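You operate a simulated robot arm through the tools that you are given. There is no shell and no other tool. Be economical: measure what you need, move in short steps, check, and stop when the job is done.

You run a simulated robot arm. Do the job below in one go: nothing can be reset, and whatever is moved stays where it is left.

TASK
Put things in order on the window side of the quilt. At the end: the green map is in the white cereal bowl; the orange spool from the window side of the quilt stands where the green map stood; the orange eyepiece from the window side of the quilt stands where the orange spool stood; the teal drum (marked "WALTZ") from the window side of the quilt stands on top of the grey stone canister (marked "10C"); whatever was shut is shut again. Leave all else as you found it, and nothing knocked over.
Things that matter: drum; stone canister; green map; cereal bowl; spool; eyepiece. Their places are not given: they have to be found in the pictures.

It is judged by the outcome, as a careful person would: the job done as asked, and still so three seconds after it is handed in. It fails if anything else is knocked over, pushed out of place, dropped, spilled or broken.

THE ROBOT
A 7-joint arm with a two-finger parallel gripper, fixed in place. Base frame: the origin is at the foot of the arm, x ahead of it, y to its left, z up; the work surface is at about z = 0. Readings come in mm, degrees, newtons and seconds.
With the tool pointing down near the work surface it reaches from about 220 to 580 mm from the base axis. Its first joint turns from -66.0 to 66.0 degrees. Payload 2.5 kg.
The TCP is the grasp point between the finger pads, 23 mm short of the fingertips. In the tool frame z runs along the fingers and y along their closing line. The gripper opens to 94 mm. The fingers are 38 mm wide and 10 mm thick; the gripper's body (54 by 96 mm) begins 39 mm behind the TCP.
Orientation is that of the tool frame in the base frame, as a unit quaternion [x, y, z, w]. With the fingers straight down and closing along the base's y, the tool's x points along the base's -x, its y along +y and its z along -z.

THE INTERFACE
- The arm moves only by the tool servo_tool. Its argument "targets" is a list of rows, each a list of 3 entries, a list of its own where there are three numbers: the turn, a rotation vector about the tool's x, y, z in degrees, then the shift along the tool's x, y, z in mm, then the opening in per cent of the stroke, from 0 (shut) to 100 (fully open). In form: [[[ax, ay, az], [dx, dy, dz], jaw], ...]. A call has 1 to 8 rows; each row shifts and turns the commanded pose from where the row before left it, along the tool's axes as they then stand. Rows are played at 5 a second. More than 50 mm and 8.6 degrees between two rows, or a gripper value outside its range, and nothing of the call is played. Where a pose cannot be reached the arm comes as near as it can. A force on the tool above 40 N (or 10 N above the force at the start of the call, whichever is more), or a blocked arm, ends the call early, and 0.2 s more pass. The fingers move at their own pace (about 108 mm/s each) and stop on an object; they squeeze with about 37 N. The grip force told is the motor's: it shows also when the fingers shut on nothing. Time passes only in rows, and 0.2 s behind the last, so rows that do not move let the fingers close. It gives the time, the measured TCP pose, the force on the tool (base axes), the opening and the grip force at its end, in the units of the frame above (readings bear some noise), and new pictures: "views" is both (left out), scene, wrist or none.
- Cameras (640 x 400 px; columns grow to the right, rows downward): "scene" is fixed at [113.2, -414.6, 532.9]; the picture's right is [0.84, -0.54, 0.00], its down [-0.33, -0.52, -0.79] and it looks along [0.43, 0.66, -0.62] (base axes); focal length 312 px, centre (320, 200). "wrist" rides on the gripper at [-39, 0, -44] in the tool frame; the picture's right is [0.00, -1.00, 0.00], its down [0.97, 0.00, -0.24] and it looks along [0.24, 0.00, 0.97] (tool axes); focal length 218 px, centre (320, 200).
- probe_pixels(camera, pixels): for up to 12 pixels [column, row] of the newest picture of that camera ("zoom" is the newest enlarged one), the place [x, y, z] in the base frame of the surface seen there, good to about 3 mm, but the place of the scene camera against the robot may be out by one fixed shift of up to 12 mm in any direction. The clock stands still meanwhile.
- inspect(camera, box): a new picture of the part [left, top, right, bottom] of that camera's present view, enlarged. The clock stands still meanwhile.
- hand_in(): hands the job in; it is judged then, once.

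Go step by step. Measure first, check grasps and placings, and put right what went wrong. The budget is 80 turns and 120 pictures, counting those below and the enlarged ones. Unless the task says otherwise, let go and move clear before handing in, and close with one line.

The tools are called after "Emit:" as name(argument=value, ...) on one line, values as JSON. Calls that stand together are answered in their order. servo_tool: Moves the arm, as the interface text tells. Its arguments: {"type":"object","properties":{"targets":{"type":"array"},"views":{"type":"string","enum":["both","scene","wrist","none"]}},"required":["targets"]} The other tools are called the same way: probe_pixels (camera, pixels) gives the place of the surface under pixels of a picture; inspect (camera, box) takes an enlarged picture of a part of a camera's view; hand_in () hands the job in.

At the start:

```text
time_s: 0.0
ee_pos: [379.7, -117.4, 338.6]
tool_rot: [0.0, 1.0, -0.001, 0.0]
contact_force: [-0.7, 0.6, 0.0]
opening: 93.8
grasp_force: 0.0
```

scene: 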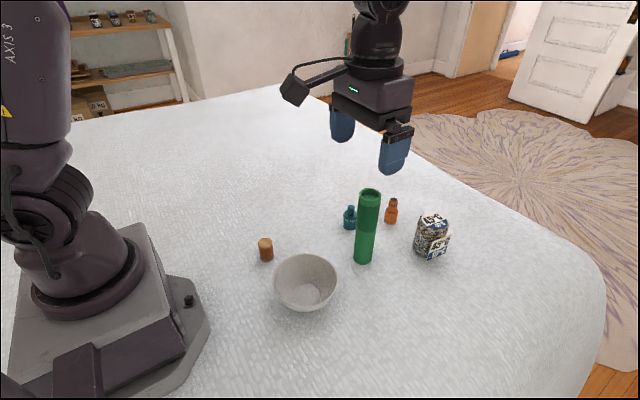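
wrist: 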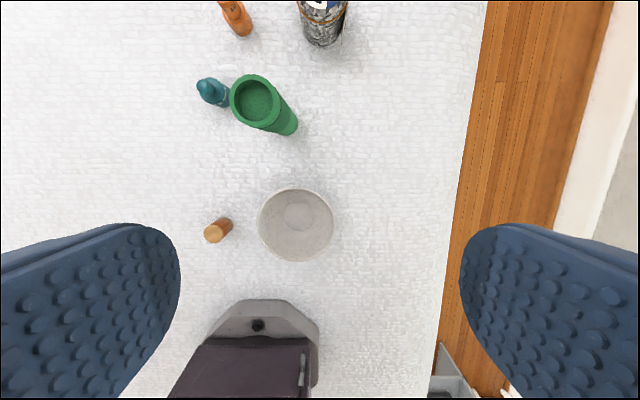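

The pictures show a green tube (365,225), a teal item (349,217), an orange item (391,210), a brown/orange cylinder (266,250), a bowl (305,283) and a patterned canister (432,238). I'll enlarge these to identify them.

Emit:
inspect(camera="scene", box=[330, 170, 470, 270])

Emit:
inspect(camera="scene", box=[240, 220, 352, 320])

Emit:
inspect(camera="wrist", box=[180, 0, 380, 140])

```text
4.00 times, centred on (400, 220) of scene
```

zoom: 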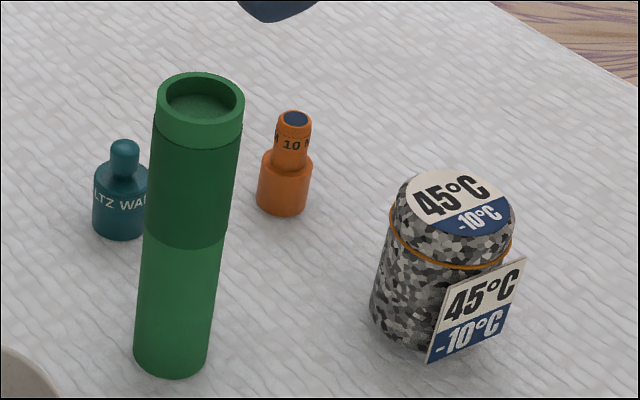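

```text
4.00 times, centred on (296, 270) of scene
```

zoom: 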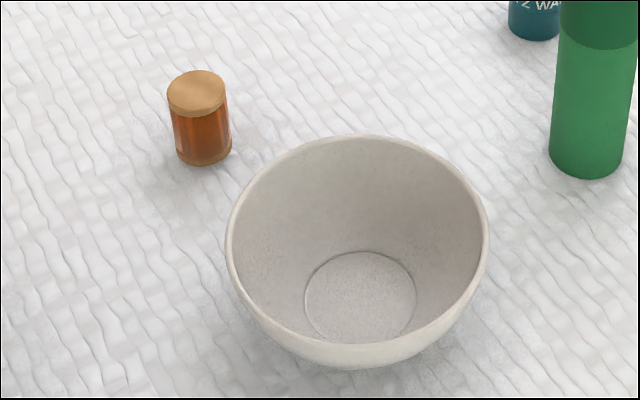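

```text
2.86 times, centred on (280, 70) of wrist
```

zoom: 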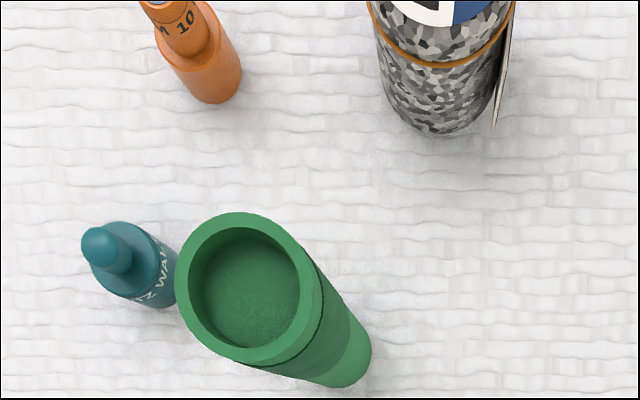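

The objects are now clear: map = green tube, spool = the amber/cork cylinder, eyepiece = orange piece, drum = teal piece. I'll probe them in both cameras.

Emit:
probe_pixels(camera="wrist", pixels=[[256, 103], [240, 80], [272, 122], [290, 128], [208, 88], [214, 233], [224, 225], [298, 215], [297, 190], [296, 260], [260, 225], [333, 225]])

Emit:
probe_pixels(camera="scene", pixels=[[369, 191], [364, 262], [349, 209], [349, 228], [391, 200], [391, 222], [265, 241], [266, 260], [306, 293], [434, 222], [428, 256], [305, 255]])

```text
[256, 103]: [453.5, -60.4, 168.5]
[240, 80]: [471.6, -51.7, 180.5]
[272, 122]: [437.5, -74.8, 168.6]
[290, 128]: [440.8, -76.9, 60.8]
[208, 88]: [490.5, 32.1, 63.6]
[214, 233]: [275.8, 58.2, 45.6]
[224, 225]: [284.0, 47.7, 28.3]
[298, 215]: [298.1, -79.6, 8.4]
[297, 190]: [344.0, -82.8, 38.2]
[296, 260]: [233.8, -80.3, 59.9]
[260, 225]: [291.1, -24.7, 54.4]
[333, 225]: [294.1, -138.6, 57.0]
```

```text
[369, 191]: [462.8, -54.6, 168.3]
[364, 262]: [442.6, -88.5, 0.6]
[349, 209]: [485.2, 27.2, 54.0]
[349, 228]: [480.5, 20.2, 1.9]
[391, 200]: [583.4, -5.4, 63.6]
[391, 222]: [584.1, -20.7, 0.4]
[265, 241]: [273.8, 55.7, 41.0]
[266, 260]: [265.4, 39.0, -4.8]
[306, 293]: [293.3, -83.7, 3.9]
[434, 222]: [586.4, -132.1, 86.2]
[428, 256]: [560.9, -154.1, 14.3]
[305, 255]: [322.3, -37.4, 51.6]
```

The map is about 180 mm tall and 44 mm wide, centred near (456,-62), and the bowl is centred near (293,-82). I'll move above the map to look closer.

Emit:
servo_tool(targets=[[[0, 0, 0], [-26, 18, 10], 100], [[0, 0, 0], [-26, 18, 10], 100], [[0, 0, 0], [-24, 19, 10], 100], [[0, 0, 0], [0, 0, 0], 100]])

```text
time_s: 1.0
ee_pos: [454.4, -61.9, 309.5]
tool_rot: [0.0, 1.0, 0.0, 0.0]
contact_force: [0.1, 0.2, 0.1]
opening: 94.1
grasp_force: 0.0
```

scene: 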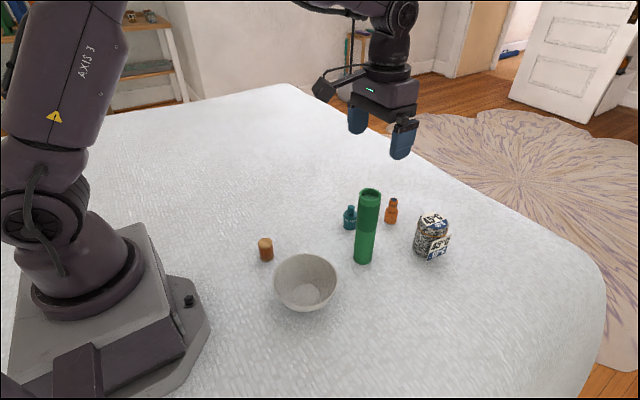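
wrist: 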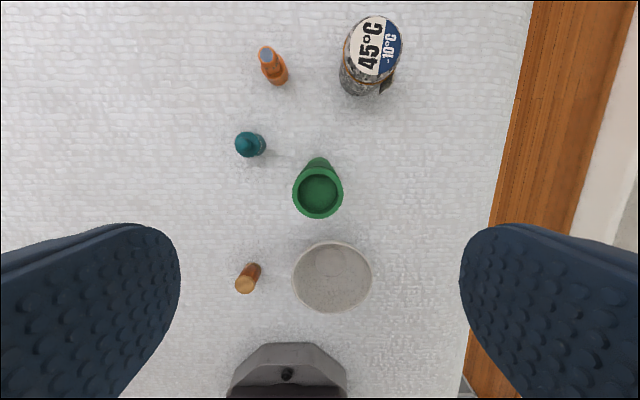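

All objects are in the wrist view, so I'll measure them from here.

Emit:
inspect(camera="wrist", box=[220, 10, 420, 135])

Emit:
inspect(camera="wrist", box=[220, 120, 420, 245])

Emit:
probe_pixels(camera="wrist", pixels=[[318, 167], [318, 217], [294, 192], [342, 192], [318, 192], [265, 52], [277, 83], [244, 138], [256, 150], [372, 42], [243, 285], [330, 285]])

```text
3.20 times, centred on (320, 72) of wrist
```

zoom: 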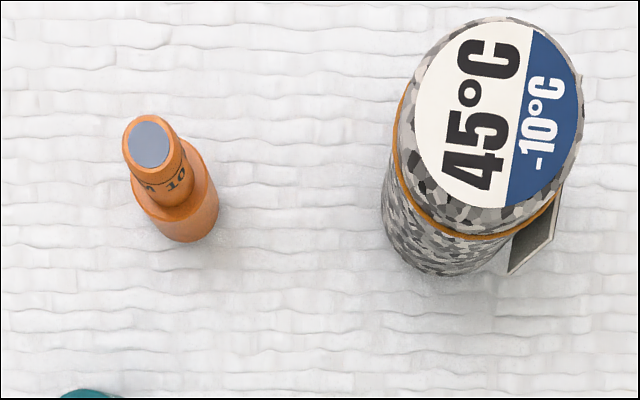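

```text
3.20 times, centred on (320, 182) of wrist
```

zoom: 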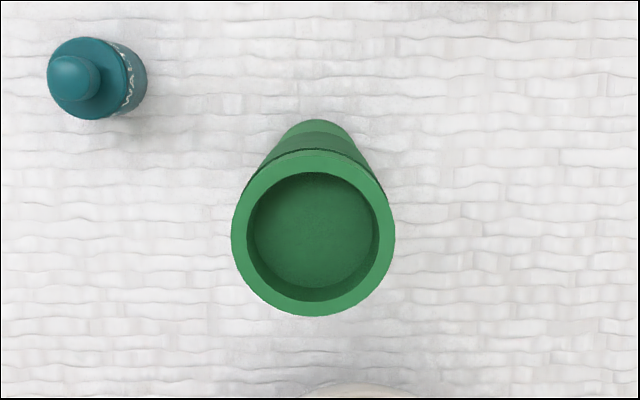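

```text
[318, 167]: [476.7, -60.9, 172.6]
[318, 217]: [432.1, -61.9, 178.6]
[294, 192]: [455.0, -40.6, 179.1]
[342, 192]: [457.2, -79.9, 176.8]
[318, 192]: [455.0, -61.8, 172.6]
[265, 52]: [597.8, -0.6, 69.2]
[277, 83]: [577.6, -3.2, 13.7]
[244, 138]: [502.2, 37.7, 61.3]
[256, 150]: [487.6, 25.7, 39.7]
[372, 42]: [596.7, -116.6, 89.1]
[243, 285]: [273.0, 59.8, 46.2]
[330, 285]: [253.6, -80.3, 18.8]
```

The map's axis is at (455,-61) with its top at z≈179. I'll descend over it to z≈148, still open.

Emit:
servo_tool(targets=[[[0, 0, 0], [0, 0.5, 35], 100], [[0, 0, 0], [-0.5, 0, 35], 100], [[0, 0, 0], [0, 0, 35], 100], [[0, 0, 0], [0, 0, 30], 100], [[0, 0, 0], [0, 0, 26], 100], [[0, 0, 0], [0, 0, 0], 100]])

Emit:
inspect(camera="scene", box=[310, 140, 450, 280])

```text
time_s: 2.4
ee_pos: [455.9, -62.4, 147.5]
tool_rot: [0.0, 1.0, 0.0, 0.001]
contact_force: [-0.3, 0.0, 0.1]
opening: 94.2
grasp_force: 0.0
```

scene: 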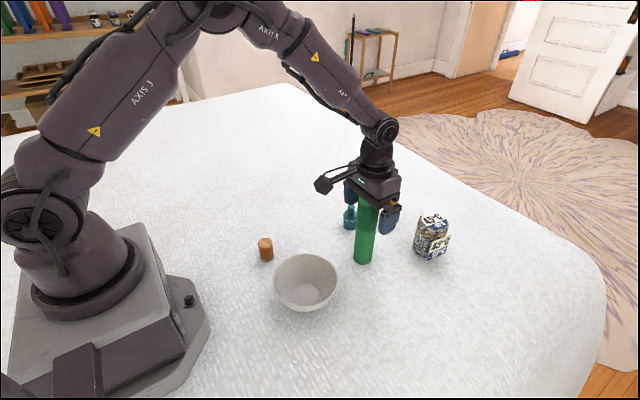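
wrist: 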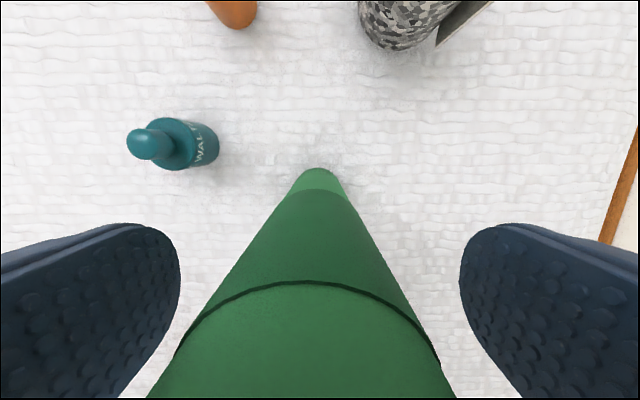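

```text
2.86 times, centred on (380, 210) of scene
```

zoom: 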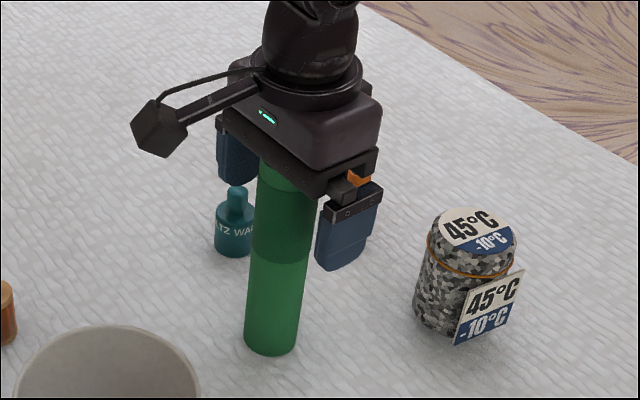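

A seam shows below the top collar, so it might be a cap. I'll close the fingers, lift a little and see whether the whole tube comes up.

Emit:
servo_tool(targets=[[[0, 0, 0], [0, 0, 0], 40], [[0, 0, 0], [0, 0, 0], 20], [[0, 0, 0], [0, 0, 0], 20], [[0, 0, 0], [0, 0, -5], 20], [[0, 0, 0], [0, 0, -5], 20], [[0, 0, 0], [0, 0, 0], 20]])

Emit:
inspect(camera="scene", box=[310, 140, 450, 280])

```text
time_s: 3.8
ee_pos: [455.1, -62.2, 156.8]
tool_rot: [0.0, 1.0, 0.0, 0.0]
contact_force: [-0.9, -0.8, -0.6]
opening: 40.1
grasp_force: 36.9
```

scene: 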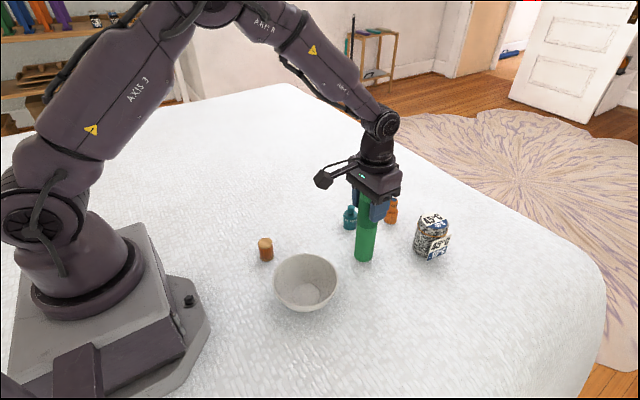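
wrist: 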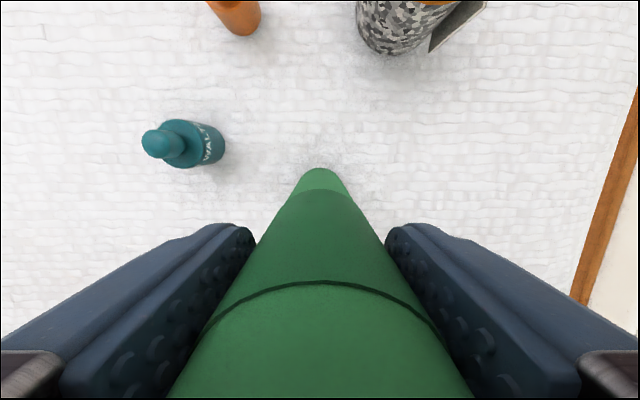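

```text
2.86 times, centred on (380, 210) of scene
```

zoom: 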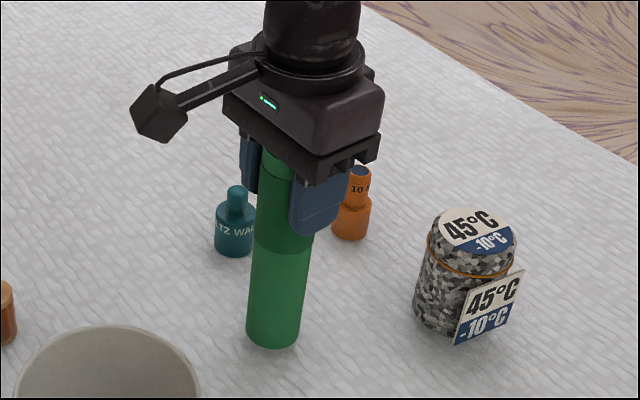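

The tube's base rose off the quilt, so the whole map is held (opening 40). I'll lift it and carry it over the bowl at about (296,-80).

Emit:
servo_tool(targets=[[[0, 0, 0], [0, 0, -30], 20], [[0, 0, 0], [0, 0, -30], 20], [[0, 0, 0], [0, 0, -25], 20], [[0, 0, 0], [40, -5, 0], 20], [[0, 0, 0], [40, -5, 0], 20], [[0, 0, 0], [40, -5, 0], 20], [[0, 0, 0], [39, -3, 0], 20], [[0, 0, 0], [0, 0, 0], 20]])

Emit:
inspect(camera="scene", box=[230, 130, 380, 320])

```text
time_s: 5.6
ee_pos: [295.8, -80.5, 243.4]
tool_rot: [0.001, 1.0, 0.0, 0.0]
contact_force: [0.2, 0.4, -1.0]
opening: 40.1
grasp_force: 37.0
```

scene: 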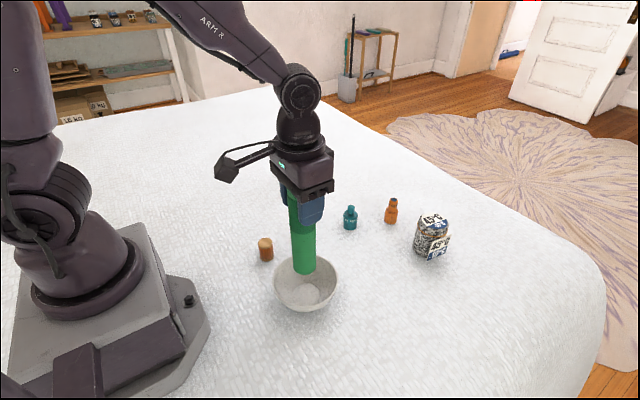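
wrist: 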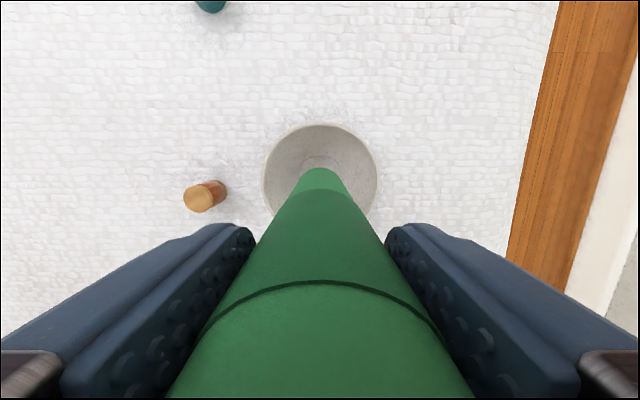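

```text
2.11 times, centred on (305, 225) of scene
```

zoom: 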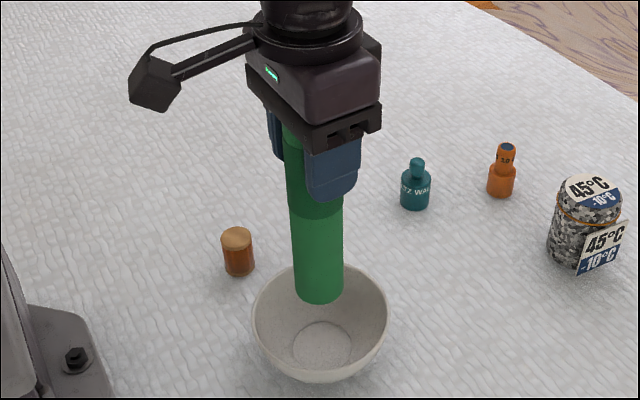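

The map's axis is centred on the bowl (rim 262–378 is symmetric about column 320). I'll lower it, ending with small steps.

Emit:
servo_tool(targets=[[[0, 0, 0], [0, 0, 30], 20], [[0, 0, 0], [0, 0, 30], 20], [[0, 0, 0], [0, 0, 18], 20], [[0, 0, 0], [0, 0, 3], 20], [[0, 0, 0], [0, 0, 0], 20]])

Emit:
inspect(camera="scene", box=[230, 180, 380, 320])

```text
time_s: 6.8
ee_pos: [296.2, -80.3, 162.3]
tool_rot: [0.0, 1.0, 0.0, 0.0]
contact_force: [0.5, -0.3, -0.7]
opening: 40.4
grasp_force: 36.9
```

scene: 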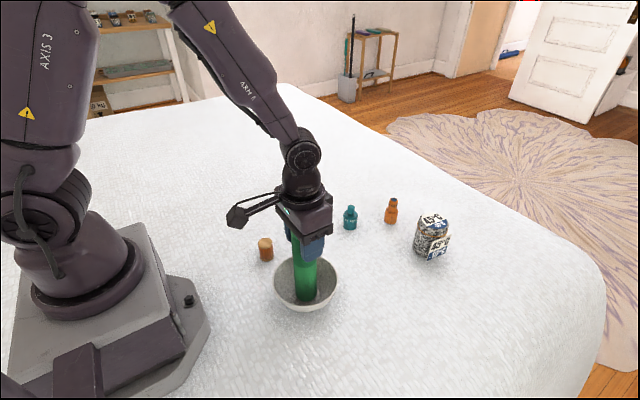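
wrist: 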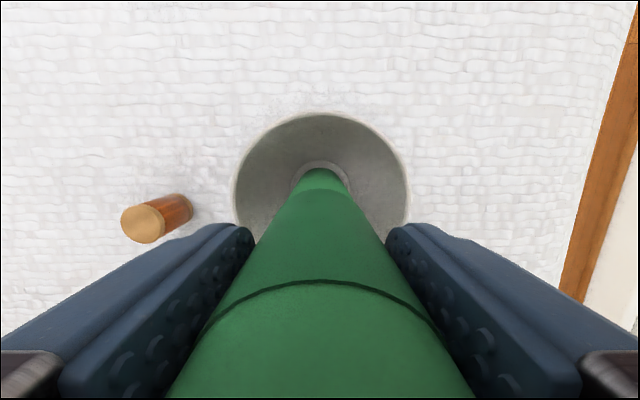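

```text
2.86 times, centred on (305, 250) of scene
```

zoom: 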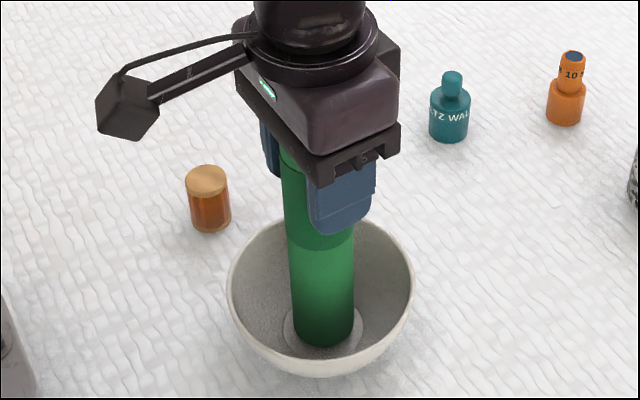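

The map is centred in the floor ring. I'll lower it to contact in 2 mm steps.

Emit:
servo_tool(targets=[[[0, 0, 0], [0, 0, 2], 20], [[0, 0, 0], [0, 0, 2], 20], [[0, 0, 0], [0, 0, 1], 20], [[0, 0, 0], [0, 0, 0], 20]], views="none")

```text
time_s: 7.8
ee_pos: [295.7, -80.0, 155.9]
tool_rot: [0.0, 1.0, 0.001, -0.001]
contact_force: [-0.3, 0.3, -0.6]
opening: 40.3
grasp_force: 36.6
```

Emit:
servo_tool(targets=[[[0, 0, 0], [0, 0, 1], 20], [[0, 0, 0], [0, 0, 1], 20], [[0, 0, 0], [0, 0, 0], 20]], views="none")

```text
time_s: 8.6
ee_pos: [295.9, -80.2, 154.5]
tool_rot: [0.0, 1.0, 0.0, 0.001]
contact_force: [-0.2, 0.7, 7.6]
opening: 40.3
grasp_force: 37.0
```

Contact reads 7.6 N upward, so the map is on the bowl floor. I'll release it gently.

Emit:
servo_tool(targets=[[[0, 0, 0], [0, 0, -0.5], 46], [[0, 0, 0], [0, 0, 0], 60], [[0, 0, 0], [0, 0, 0], 90], [[0, 0, 0], [0, 0, -30], 90], [[0, 0, 0], [0, 0, -40], 90], [[0, 0, 0], [0, 0, -40], 90], [[0, 0, 0], [0, 0, 0], 90]])

Emit:
inspect(camera="scene", box=[230, 180, 380, 320])

```text
time_s: 10.2
ee_pos: [294.6, -78.9, 265.8]
tool_rot: [0.001, 1.0, 0.0, 0.0]
contact_force: [0.0, 0.1, 0.5]
opening: 84.9
grasp_force: 0.1
```

scene: 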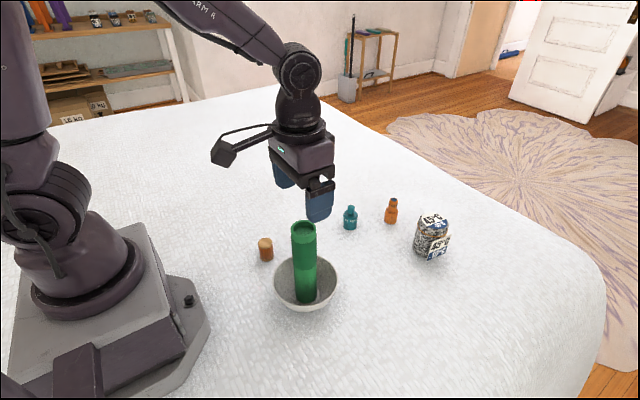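
wrist: 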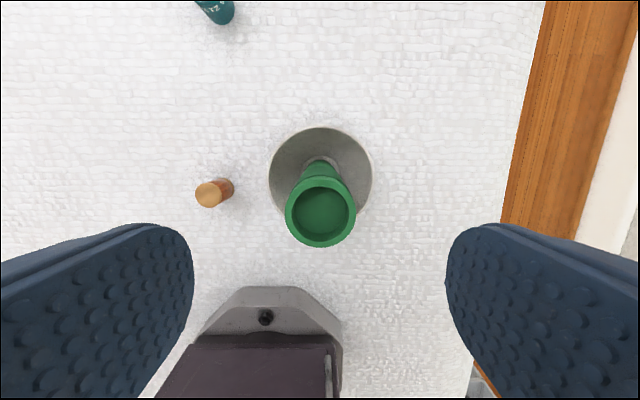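

```text
2.86 times, centred on (305, 250) of scene
```

zoom: 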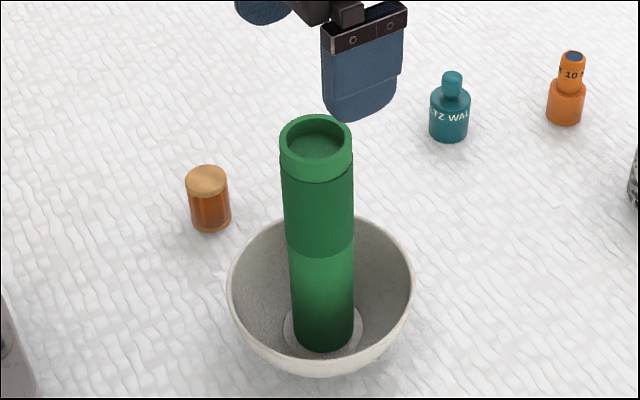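

The map stands upright in the bowl. Next is the spool, near (273,58): I'll move above it and look.

Emit:
servo_tool(targets=[[[0, 0, 0], [7, 46, 0], 70], [[0, 0, 0], [7, 46, 0], 70], [[0, 0, 0], [7, 45, 0], 70], [[0, 0, 0], [0, 0, 45], 70], [[0, 0, 0], [0, 0, 45], 70], [[0, 0, 0], [0, 0, 30], 70], [[0, 0, 0], [0, 0, 0], 70]])

Emit:
inspect(camera="wrist", box=[220, 100, 420, 300])

```text
time_s: 11.8
ee_pos: [275.2, 58.4, 144.5]
tool_rot: [-0.001, 1.0, 0.0, 0.001]
contact_force: [-0.3, 0.8, 0.2]
opening: 65.7
grasp_force: 0.1
```

scene: 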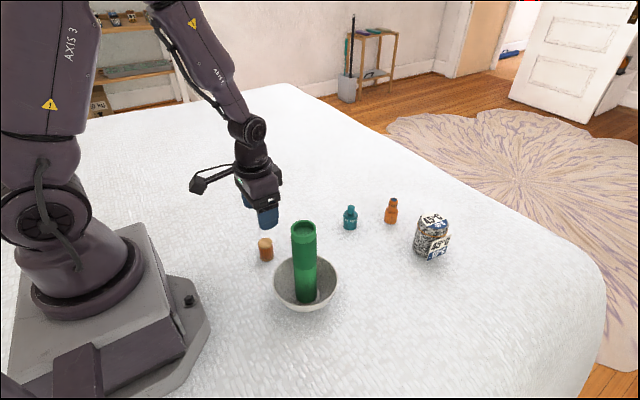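
wrist: 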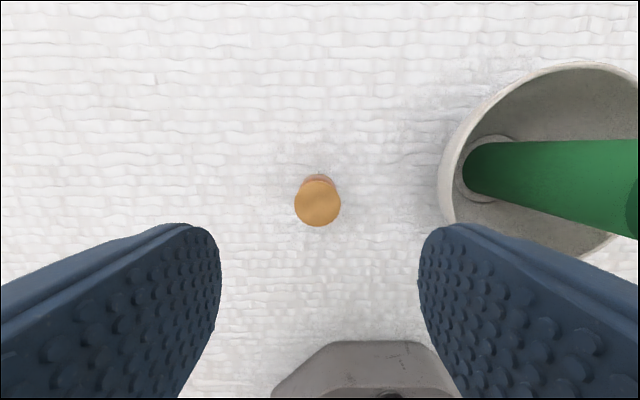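

```text
2.00 times, centred on (320, 200) of wrist
```

zoom: 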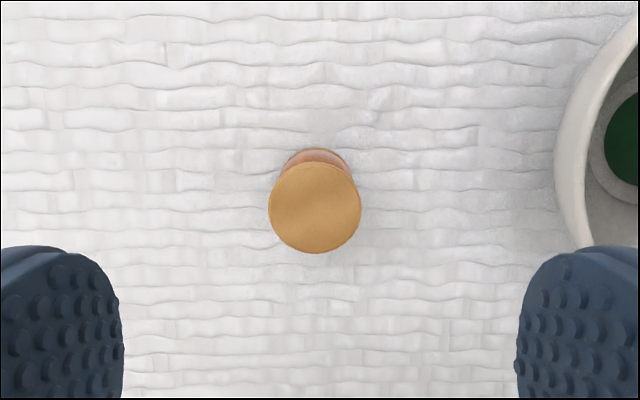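

The spool is centred at about (276.5,60), with its top at z≈46 and a diameter of about 31 mm. I'll descend, grip it and lift slightly.

Emit:
servo_tool(targets=[[[0, 0, 0], [-1.3, 1.8, 40], 70], [[0, 0, 0], [0, 0, 40], 70], [[0, 0, 0], [0, 0, 37], 70], [[0, 0, 0], [0, 0, 0], 70], [[0, 0, 0], [0, 0, 0], 20], [[0, 0, 0], [0, 0, 0], 20], [[0, 0, 0], [0, 0, 0], 20]])

```text
time_s: 13.4
ee_pos: [276.1, 58.0, 29.0]
tool_rot: [0.0, 1.0, 0.0, 0.0]
contact_force: [-0.1, 0.8, -0.2]
opening: 30.8
grasp_force: 37.3
```

scene: 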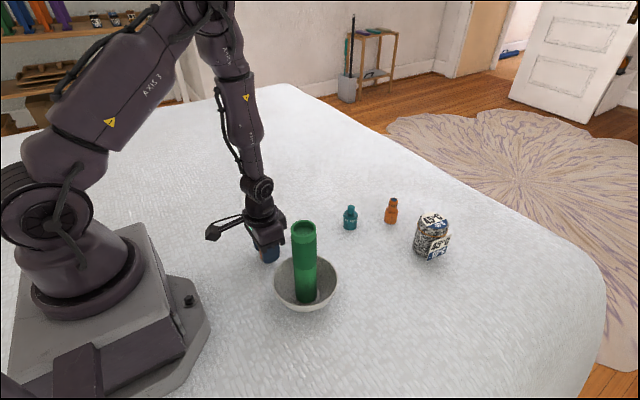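
wrist: 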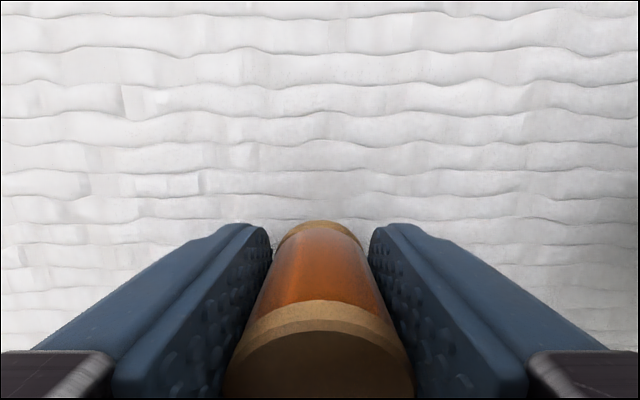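

The spool is gripped (opening 30.8). I'll lift it and carry it to the map's old spot at (455.5,-62).

Emit:
servo_tool(targets=[[[0, 0, 0], [0, 0, -40], 20], [[0, 0, 0], [0, 0, -45], 20], [[0, 0, 0], [-36, -24, 0], 20], [[0, 0, 0], [-36, -24, 0], 20], [[0, 0, 0], [-36, -24, 0], 20], [[0, 0, 0], [-36, -24, 0], 20], [[0, 0, 0], [-35, -24, 0], 20], [[0, 0, 0], [0, 0, 0], 20]])

```text
time_s: 15.2
ee_pos: [455.0, -63.0, 113.2]
tool_rot: [0.0, 1.0, 0.0, 0.0]
contact_force: [-0.1, 0.2, 0.0]
opening: 30.6
grasp_force: 37.2
```

scene: 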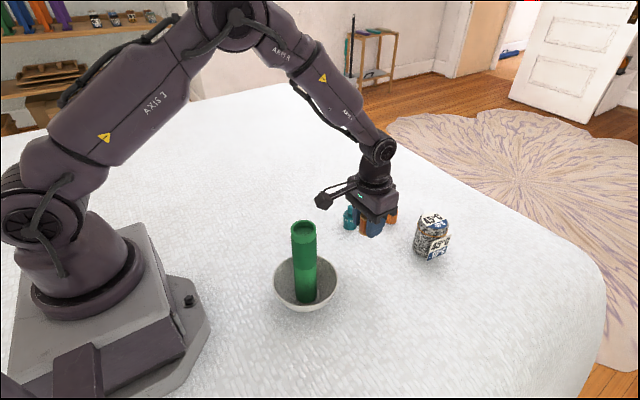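
wrist: 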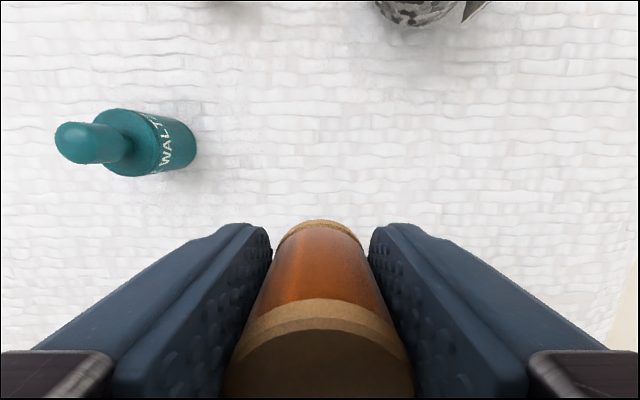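

The spool is over the target. I'll lower it to just above the quilt.

Emit:
servo_tool(targets=[[[0, 0, 0], [-0.5, 0.8, 40], 20], [[0, 0, 0], [0, 0, 35], 20], [[0, 0, 0], [0, 0, 6], 20], [[0, 0, 0], [0, 0, 2], 20], [[0, 0, 0], [0, 0, 1.5], 20], [[0, 0, 0], [0, 0, 0], 20]], views="none")

```text
time_s: 16.6
ee_pos: [456.1, -60.8, 28.5]
tool_rot: [0.0, 1.0, 0.0, 0.0]
contact_force: [-0.1, 0.4, -1.2]
opening: 30.7
grasp_force: 36.7
```

Emit:
servo_tool(targets=[[[0, 0, 0], [0, 0, 1], 20], [[0, 0, 0], [0, 0, 0], 20]], views="none")

```text
time_s: 17.2
ee_pos: [456.5, -60.3, 28.3]
tool_rot: [0.0, 1.0, 0.0, 0.0]
contact_force: [-0.6, 0.1, 0.5]
opening: 30.5
grasp_force: 37.2
```

Emit:
servo_tool(targets=[[[0, 0, 0], [0, 0, 1], 20], [[0, 0, 0], [0, 0, 0], 20]], views="scene")

Emit:
inspect(camera="scene", box=[320, 190, 420, 280])

```text
time_s: 17.8
ee_pos: [455.8, -59.5, 26.8]
tool_rot: [0.0, 1.0, 0.0, 0.0]
contact_force: [-6.3, -0.6, 12.5]
opening: 30.9
grasp_force: 36.9
```

scene: 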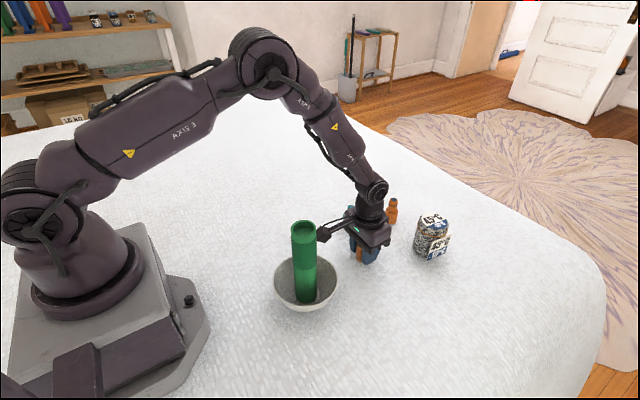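

```text
4.44 times, centred on (370, 235) of scene
```

zoom: 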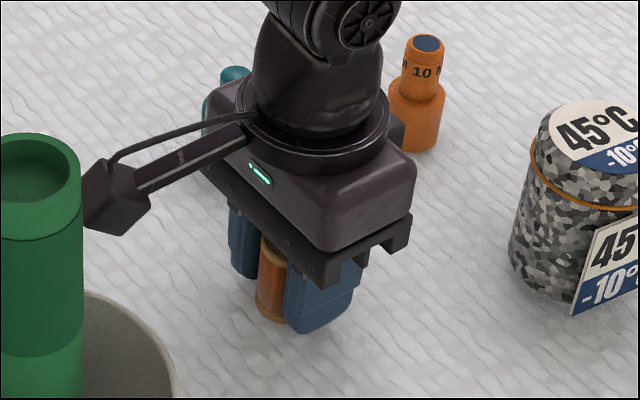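

The spool is down (12.5 N). I need to check how close the bracket cube at zoom (115,195) is to the map before moving.

Emit:
probe_pixels(camera="scene", pixels=[[318, 235], [324, 232], [330, 240], [312, 235], [305, 235], [355, 222]])

```text
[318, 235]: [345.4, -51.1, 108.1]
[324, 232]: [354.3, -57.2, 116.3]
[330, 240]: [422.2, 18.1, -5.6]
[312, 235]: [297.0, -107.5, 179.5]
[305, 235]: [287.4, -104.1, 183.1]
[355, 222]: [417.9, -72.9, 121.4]
```

The cube is about 25 mm clear of the map. I'll release the spool and rise.

Emit:
servo_tool(targets=[[[0, 0, 0], [0, 0, -1.5], 20], [[0, 0, 0], [0, 0, 0], 36], [[0, 0, 0], [0, 0, 0], 55], [[0, 0, 0], [0, 0, 0], 70], [[0, 0, 0], [0, 0, -35], 70], [[0, 0, 0], [0, 0, -40], 70], [[0, 0, 0], [0, 0, -40], 70], [[0, 0, 0], [0, 0, 0], 70]])

Emit:
inspect(camera="scene", box=[320, 190, 420, 280])

```text
time_s: 19.6
ee_pos: [455.6, -60.3, 143.1]
tool_rot: [0.0, 1.0, 0.0, 0.0]
contact_force: [0.9, 0.3, 0.5]
opening: 65.8
grasp_force: 0.0
```

scene: 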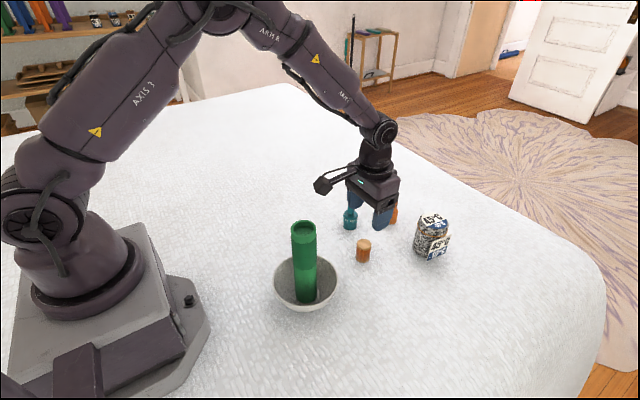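
wrist: 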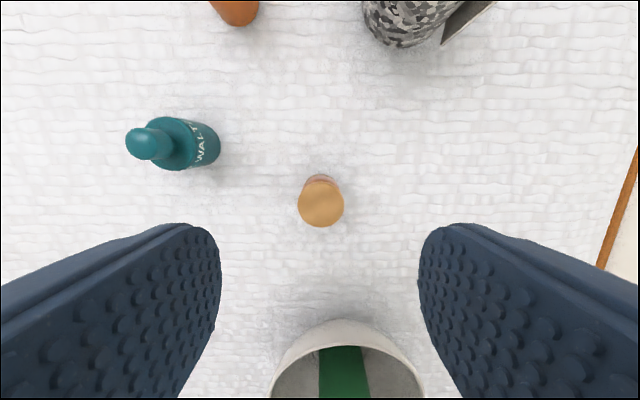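

```text
4.44 times, centred on (370, 235) of scene
```

zoom: 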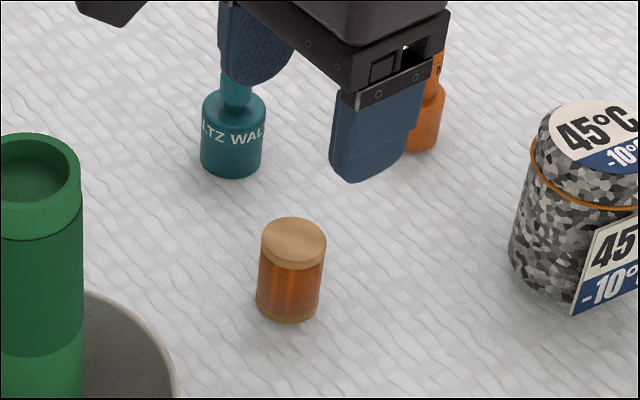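

The spool stands in place. Now for the eyepiece near (594,-1), at the edge of reach: I'll move above it at z≈143 to test the reach and measure.

Emit:
servo_tool(targets=[[[0, 0, 0], [-28, 12, 0], 70], [[0, 0, 0], [-28, 12, 0], 70], [[0, 0, 0], [-28, 12, 0], 70], [[0, 0, 0], [-28, 12, 0], 70], [[0, 0, 0], [-26, 11, 0], 70], [[0, 0, 0], [0, 0, 0], 70]])

Emit:
inspect(camera="wrist", box=[220, 100, 420, 300])

```text
time_s: 21.0
ee_pos: [593.5, -1.3, 142.5]
tool_rot: [0.001, 1.0, -0.001, 0.0]
contact_force: [0.7, 0.4, 0.8]
opening: 65.7
grasp_force: 0.2
```

scene: 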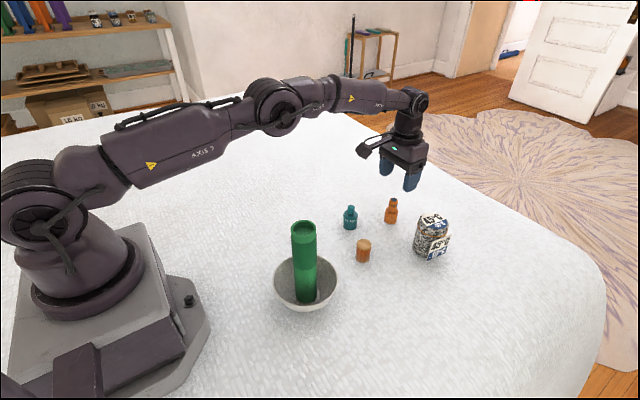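
wrist: 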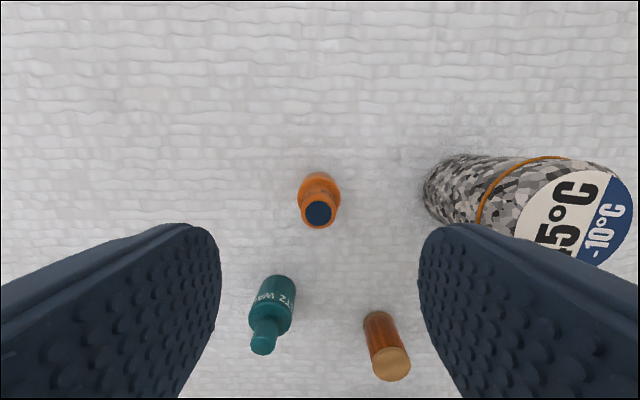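

```text
2.00 times, centred on (320, 200) of wrist
```

zoom: 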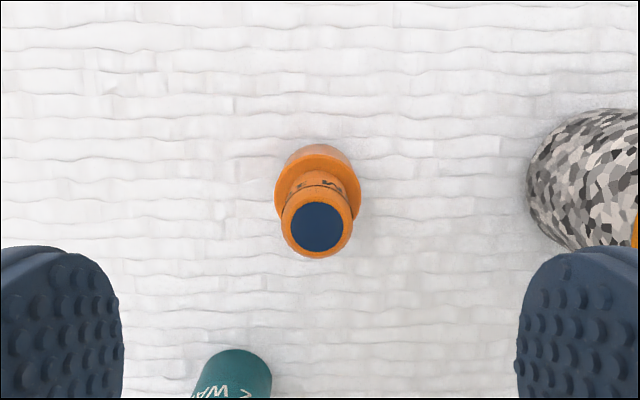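

The pose is reachable at z 142. I'll probe the eyepiece for its axis and heights, and the canister top and drum too.

Emit:
probe_pixels(camera="wrist", pixels=[[318, 213], [318, 224], [301, 196], [338, 196], [320, 176], [573, 215], [530, 200], [620, 210], [262, 345], [272, 300], [285, 283]])

```text
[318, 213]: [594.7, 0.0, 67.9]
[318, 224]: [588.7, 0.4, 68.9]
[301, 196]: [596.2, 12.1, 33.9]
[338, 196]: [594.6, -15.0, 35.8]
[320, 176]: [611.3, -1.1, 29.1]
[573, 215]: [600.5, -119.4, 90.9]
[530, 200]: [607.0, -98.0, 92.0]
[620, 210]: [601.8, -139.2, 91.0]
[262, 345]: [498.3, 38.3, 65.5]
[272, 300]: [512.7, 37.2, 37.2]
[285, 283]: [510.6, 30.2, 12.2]
```

Eyepiece: axis (596,-0.5), shoulder z≈37, top 69. I'll descend part way with the jaws wide and check that the pose holds.

Emit:
servo_tool(targets=[[[0, 0, 0], [-2.5, 0.8, 30], 70], [[0, 0, 0], [0, 0, 30], 70], [[0, 0, 0], [0, 0, 20], 70], [[0, 0, 0], [0, 0, 10], 70], [[0, 0, 0], [0, 0, 0], 70]])

```text
time_s: 22.2
ee_pos: [594.2, 0.3, 53.0]
tool_rot: [0.0, 1.0, 0.0, 0.0]
contact_force: [0.0, 0.5, 0.4]
opening: 65.8
grasp_force: 0.1
```

scene: 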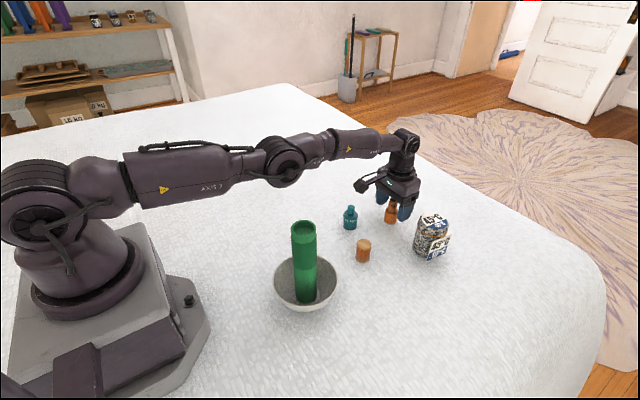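
wrist: 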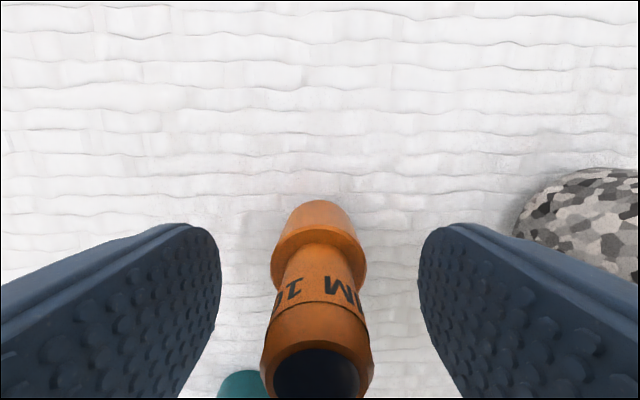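

The pose holds. I'll go down another 16 mm and grip the base.

Emit:
servo_tool(targets=[[[0, 0, 0], [-1, -0.8, 8], 70], [[0, 0, 0], [0, 0, 8], 70], [[0, 0, 0], [0, 0, 0], 70], [[0, 0, 0], [0, 0, 0], 35], [[0, 0, 0], [0, 0, 0], 15], [[0, 0, 0], [0, 0, 0], 15]])

```text
time_s: 23.6
ee_pos: [591.5, -1.3, 37.7]
tool_rot: [0.0, 1.0, 0.0, 0.0]
contact_force: [0.0, 0.3, 0.0]
opening: 31.1
grasp_force: 36.6
out of reach, approached as far as the arm can: row 2
```

scene: 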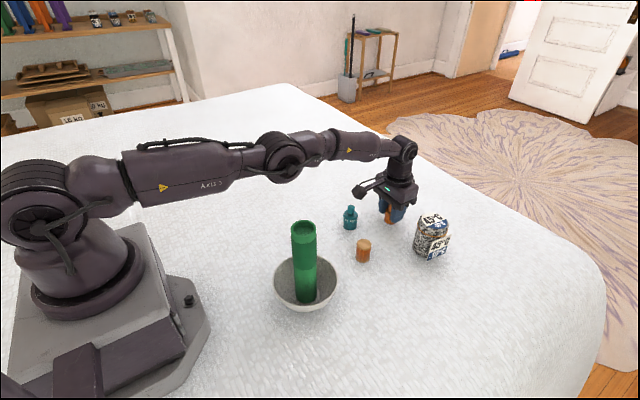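
wrist: 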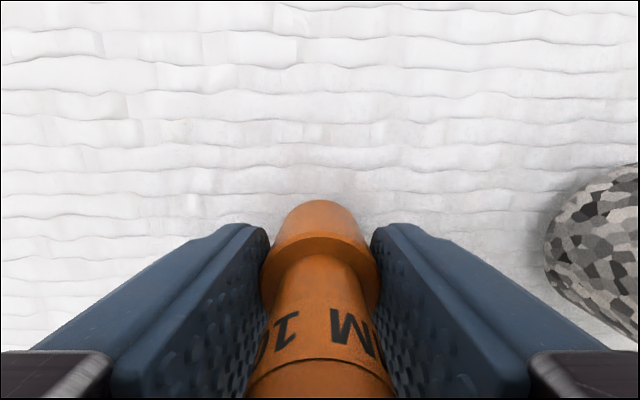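

The eyepiece is gripped (31 mm) with its axis about 3 mm ahead of the TCP. I'll lift and start carrying it towards the spool's old spot.

Emit:
servo_tool(targets=[[[0, 0, 0], [0, 0, -25], 15], [[0, 0, 0], [0, 0, -35], 15], [[0, 0, 0], [0, 0, -40], 15], [[0, 0, 0], [45, 8, 0], 15], [[0, 0, 0], [45, 8, 0], 15], [[0, 0, 0], [45, 8, 0], 15], [[0, 0, 0], [45, 8, 0], 15], [[0, 0, 0], [0, 0, 0], 15]])

```text
time_s: 25.4
ee_pos: [413.1, 30.3, 136.8]
tool_rot: [0.0, 1.0, 0.0, 0.001]
contact_force: [0.0, -0.3, -1.0]
opening: 30.9
grasp_force: 36.5
```

scene: 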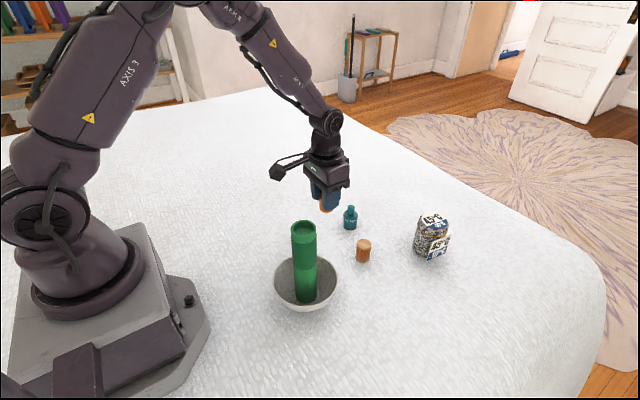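
wrist: 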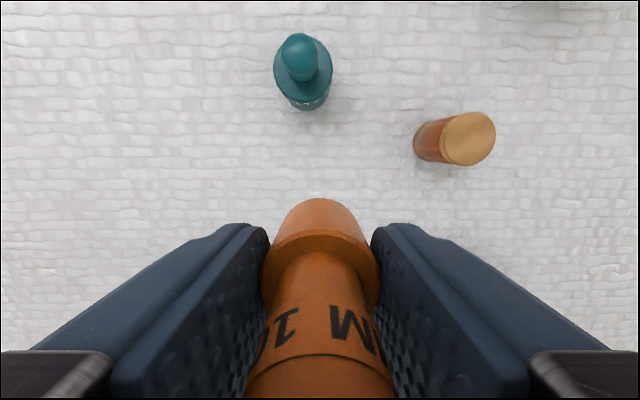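

The grip is secure. I'll continue to TCP (273,59) and lower part way.

Emit:
servo_tool(targets=[[[0, 0, 0], [47, 10, 0], 15], [[0, 0, 0], [47, 10, 0], 15], [[0, 0, 0], [46, 9, 0], 15], [[0, 0, 0], [0, 0, 0], 15], [[0, 0, 0], [0, 0, 35], 15], [[0, 0, 0], [0, 0, 35], 15], [[0, 0, 0], [0, 0, 20], 15], [[0, 0, 0], [0, 0, 0], 15]])

```text
time_s: 27.2
ee_pos: [273.0, 59.8, 48.9]
tool_rot: [0.0, 1.0, 0.0, 0.0]
contact_force: [0.4, 0.5, -1.6]
opening: 31.3
grasp_force: 36.8
```

scene: 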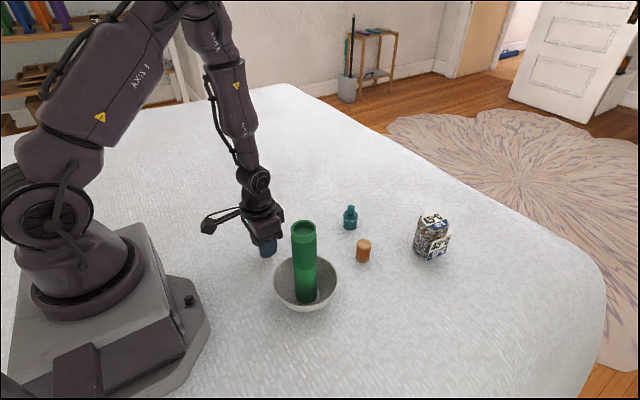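
wrist: 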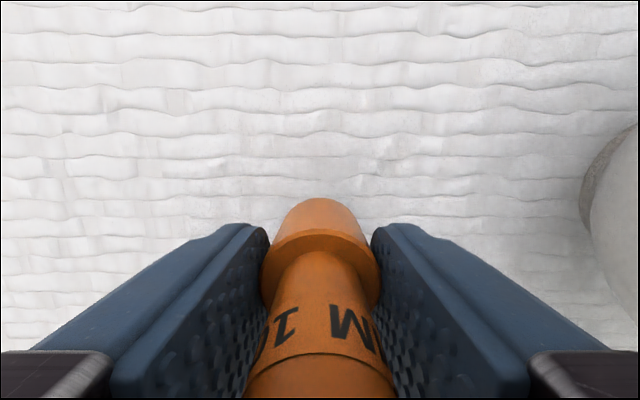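

Emit:
servo_tool(targets=[[[0, 0, 0], [0, 0, 6], 15], [[0, 0, 0], [0, 0, 2.5], 15], [[0, 0, 0], [0, 0, 1.5], 15], [[0, 0, 0], [0, 0, 0], 15]], views="none")

```text
time_s: 28.2
ee_pos: [272.0, 59.8, 38.1]
tool_rot: [0.0, 1.0, 0.0, 0.0]
contact_force: [-0.4, 0.1, -1.0]
opening: 30.7
grasp_force: 37.2
```

There is no contact yet at z 38.1, so I'll continue in 1 mm steps.

Emit:
servo_tool(targets=[[[0, 0, 0], [0, 0, 1], 15], [[0, 0, 0], [0, 0, 0], 15]], views="none")

```text
time_s: 28.8
ee_pos: [273.1, 58.5, 38.7]
tool_rot: [0.0, 1.0, -0.001, 0.0]
contact_force: [-6.1, 0.7, 29.6]
opening: 31.1
grasp_force: 37.1
```

Firm contact. I'll ease up slightly, release and rise.

Emit:
servo_tool(targets=[[[0, 0, 0], [0, 0, -0.7], 15], [[0, 0, 0], [0, 0, 0], 36], [[0, 0, 0], [0, 0, 0], 55], [[0, 0, 0], [0, 0, 0], 70], [[0, 0, 0], [0, 0, -35], 70], [[0, 0, 0], [0, 0, -40], 70], [[0, 0, 0], [0, 0, -35], 70], [[0, 0, 0], [0, 0, 0], 70]])

Emit:
inspect(camera="scene", box=[230, 180, 380, 320])

```text
time_s: 30.6
ee_pos: [272.6, 59.9, 148.6]
tool_rot: [-0.001, 1.0, 0.001, 0.0]
contact_force: [-0.3, 0.6, 0.2]
opening: 65.5
grasp_force: 0.1
```

scene: 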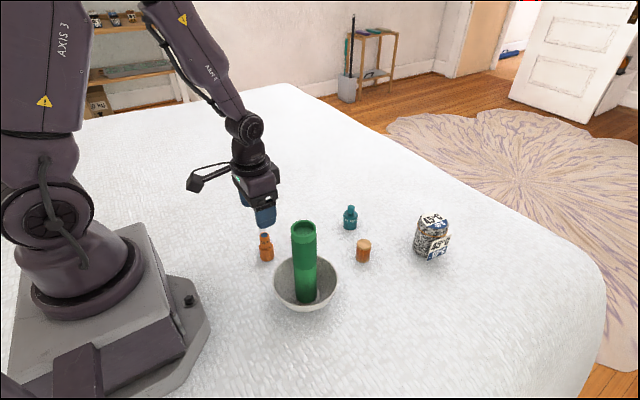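
wrist: 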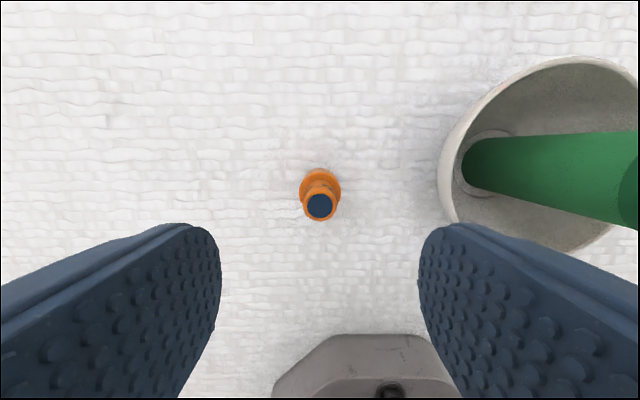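

```text
2.86 times, centred on (305, 250) of scene
```

zoom: 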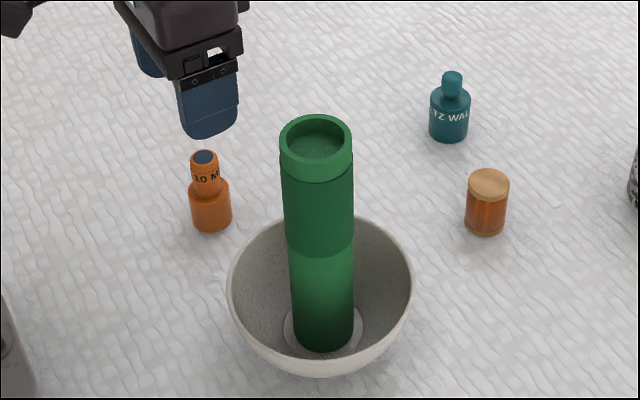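

The eyepiece stands at the spool's former place. Next is the drum near (499,36): I'll move above it.

Emit:
servo_tool(targets=[[[0, 0, 0], [-46, -5, 0], 70], [[0, 0, 0], [-46, -5, 0], 70], [[0, 0, 0], [-46, -5, 0], 70], [[0, 0, 0], [-46, -5, 0], 70], [[0, 0, 0], [-42, -4, 0], 70], [[0, 0, 0], [0, 0, 0], 70]])

Emit:
inspect(camera="wrist", box=[220, 100, 420, 300])

Emit:
probe_pixels(camera="wrist", pixels=[[320, 210], [319, 195], [300, 195], [340, 195], [320, 180], [310, 205], [330, 205]])

```text
time_s: 32.0
ee_pos: [497.9, 35.7, 146.8]
tool_rot: [0.0, 1.0, 0.0, -0.001]
contact_force: [1.1, -0.6, 0.2]
opening: 65.9
grasp_force: 0.2
```

scene: 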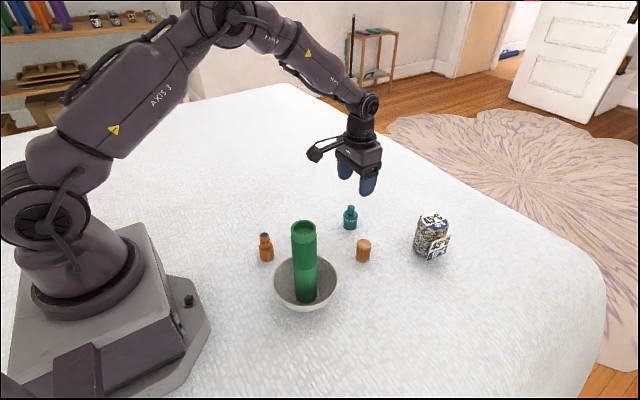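
wrist: 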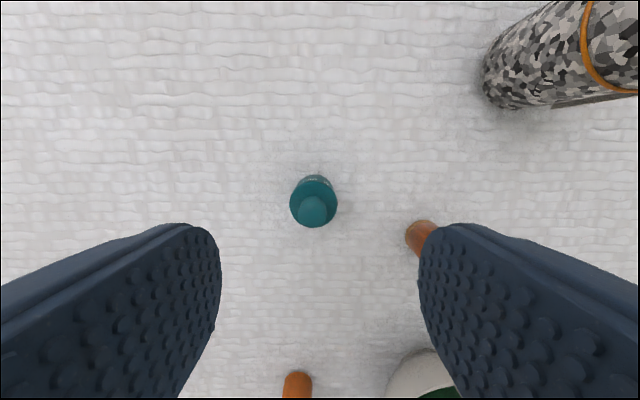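

```text
2.00 times, centred on (320, 200) of wrist
```

zoom: 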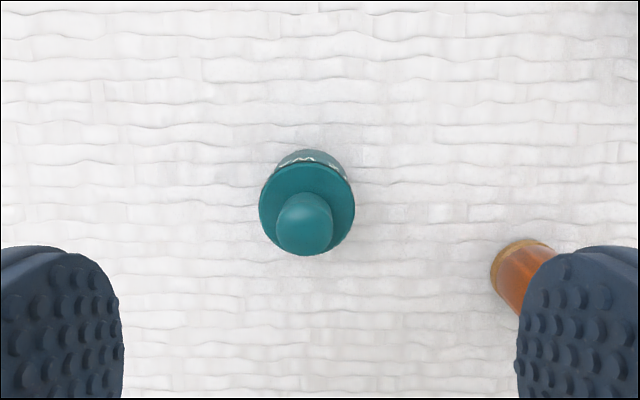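

```text
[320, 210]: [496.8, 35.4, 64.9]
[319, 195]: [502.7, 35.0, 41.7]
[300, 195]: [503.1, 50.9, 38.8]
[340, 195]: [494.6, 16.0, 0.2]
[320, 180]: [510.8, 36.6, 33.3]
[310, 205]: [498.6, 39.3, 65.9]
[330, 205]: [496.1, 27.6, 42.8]
```

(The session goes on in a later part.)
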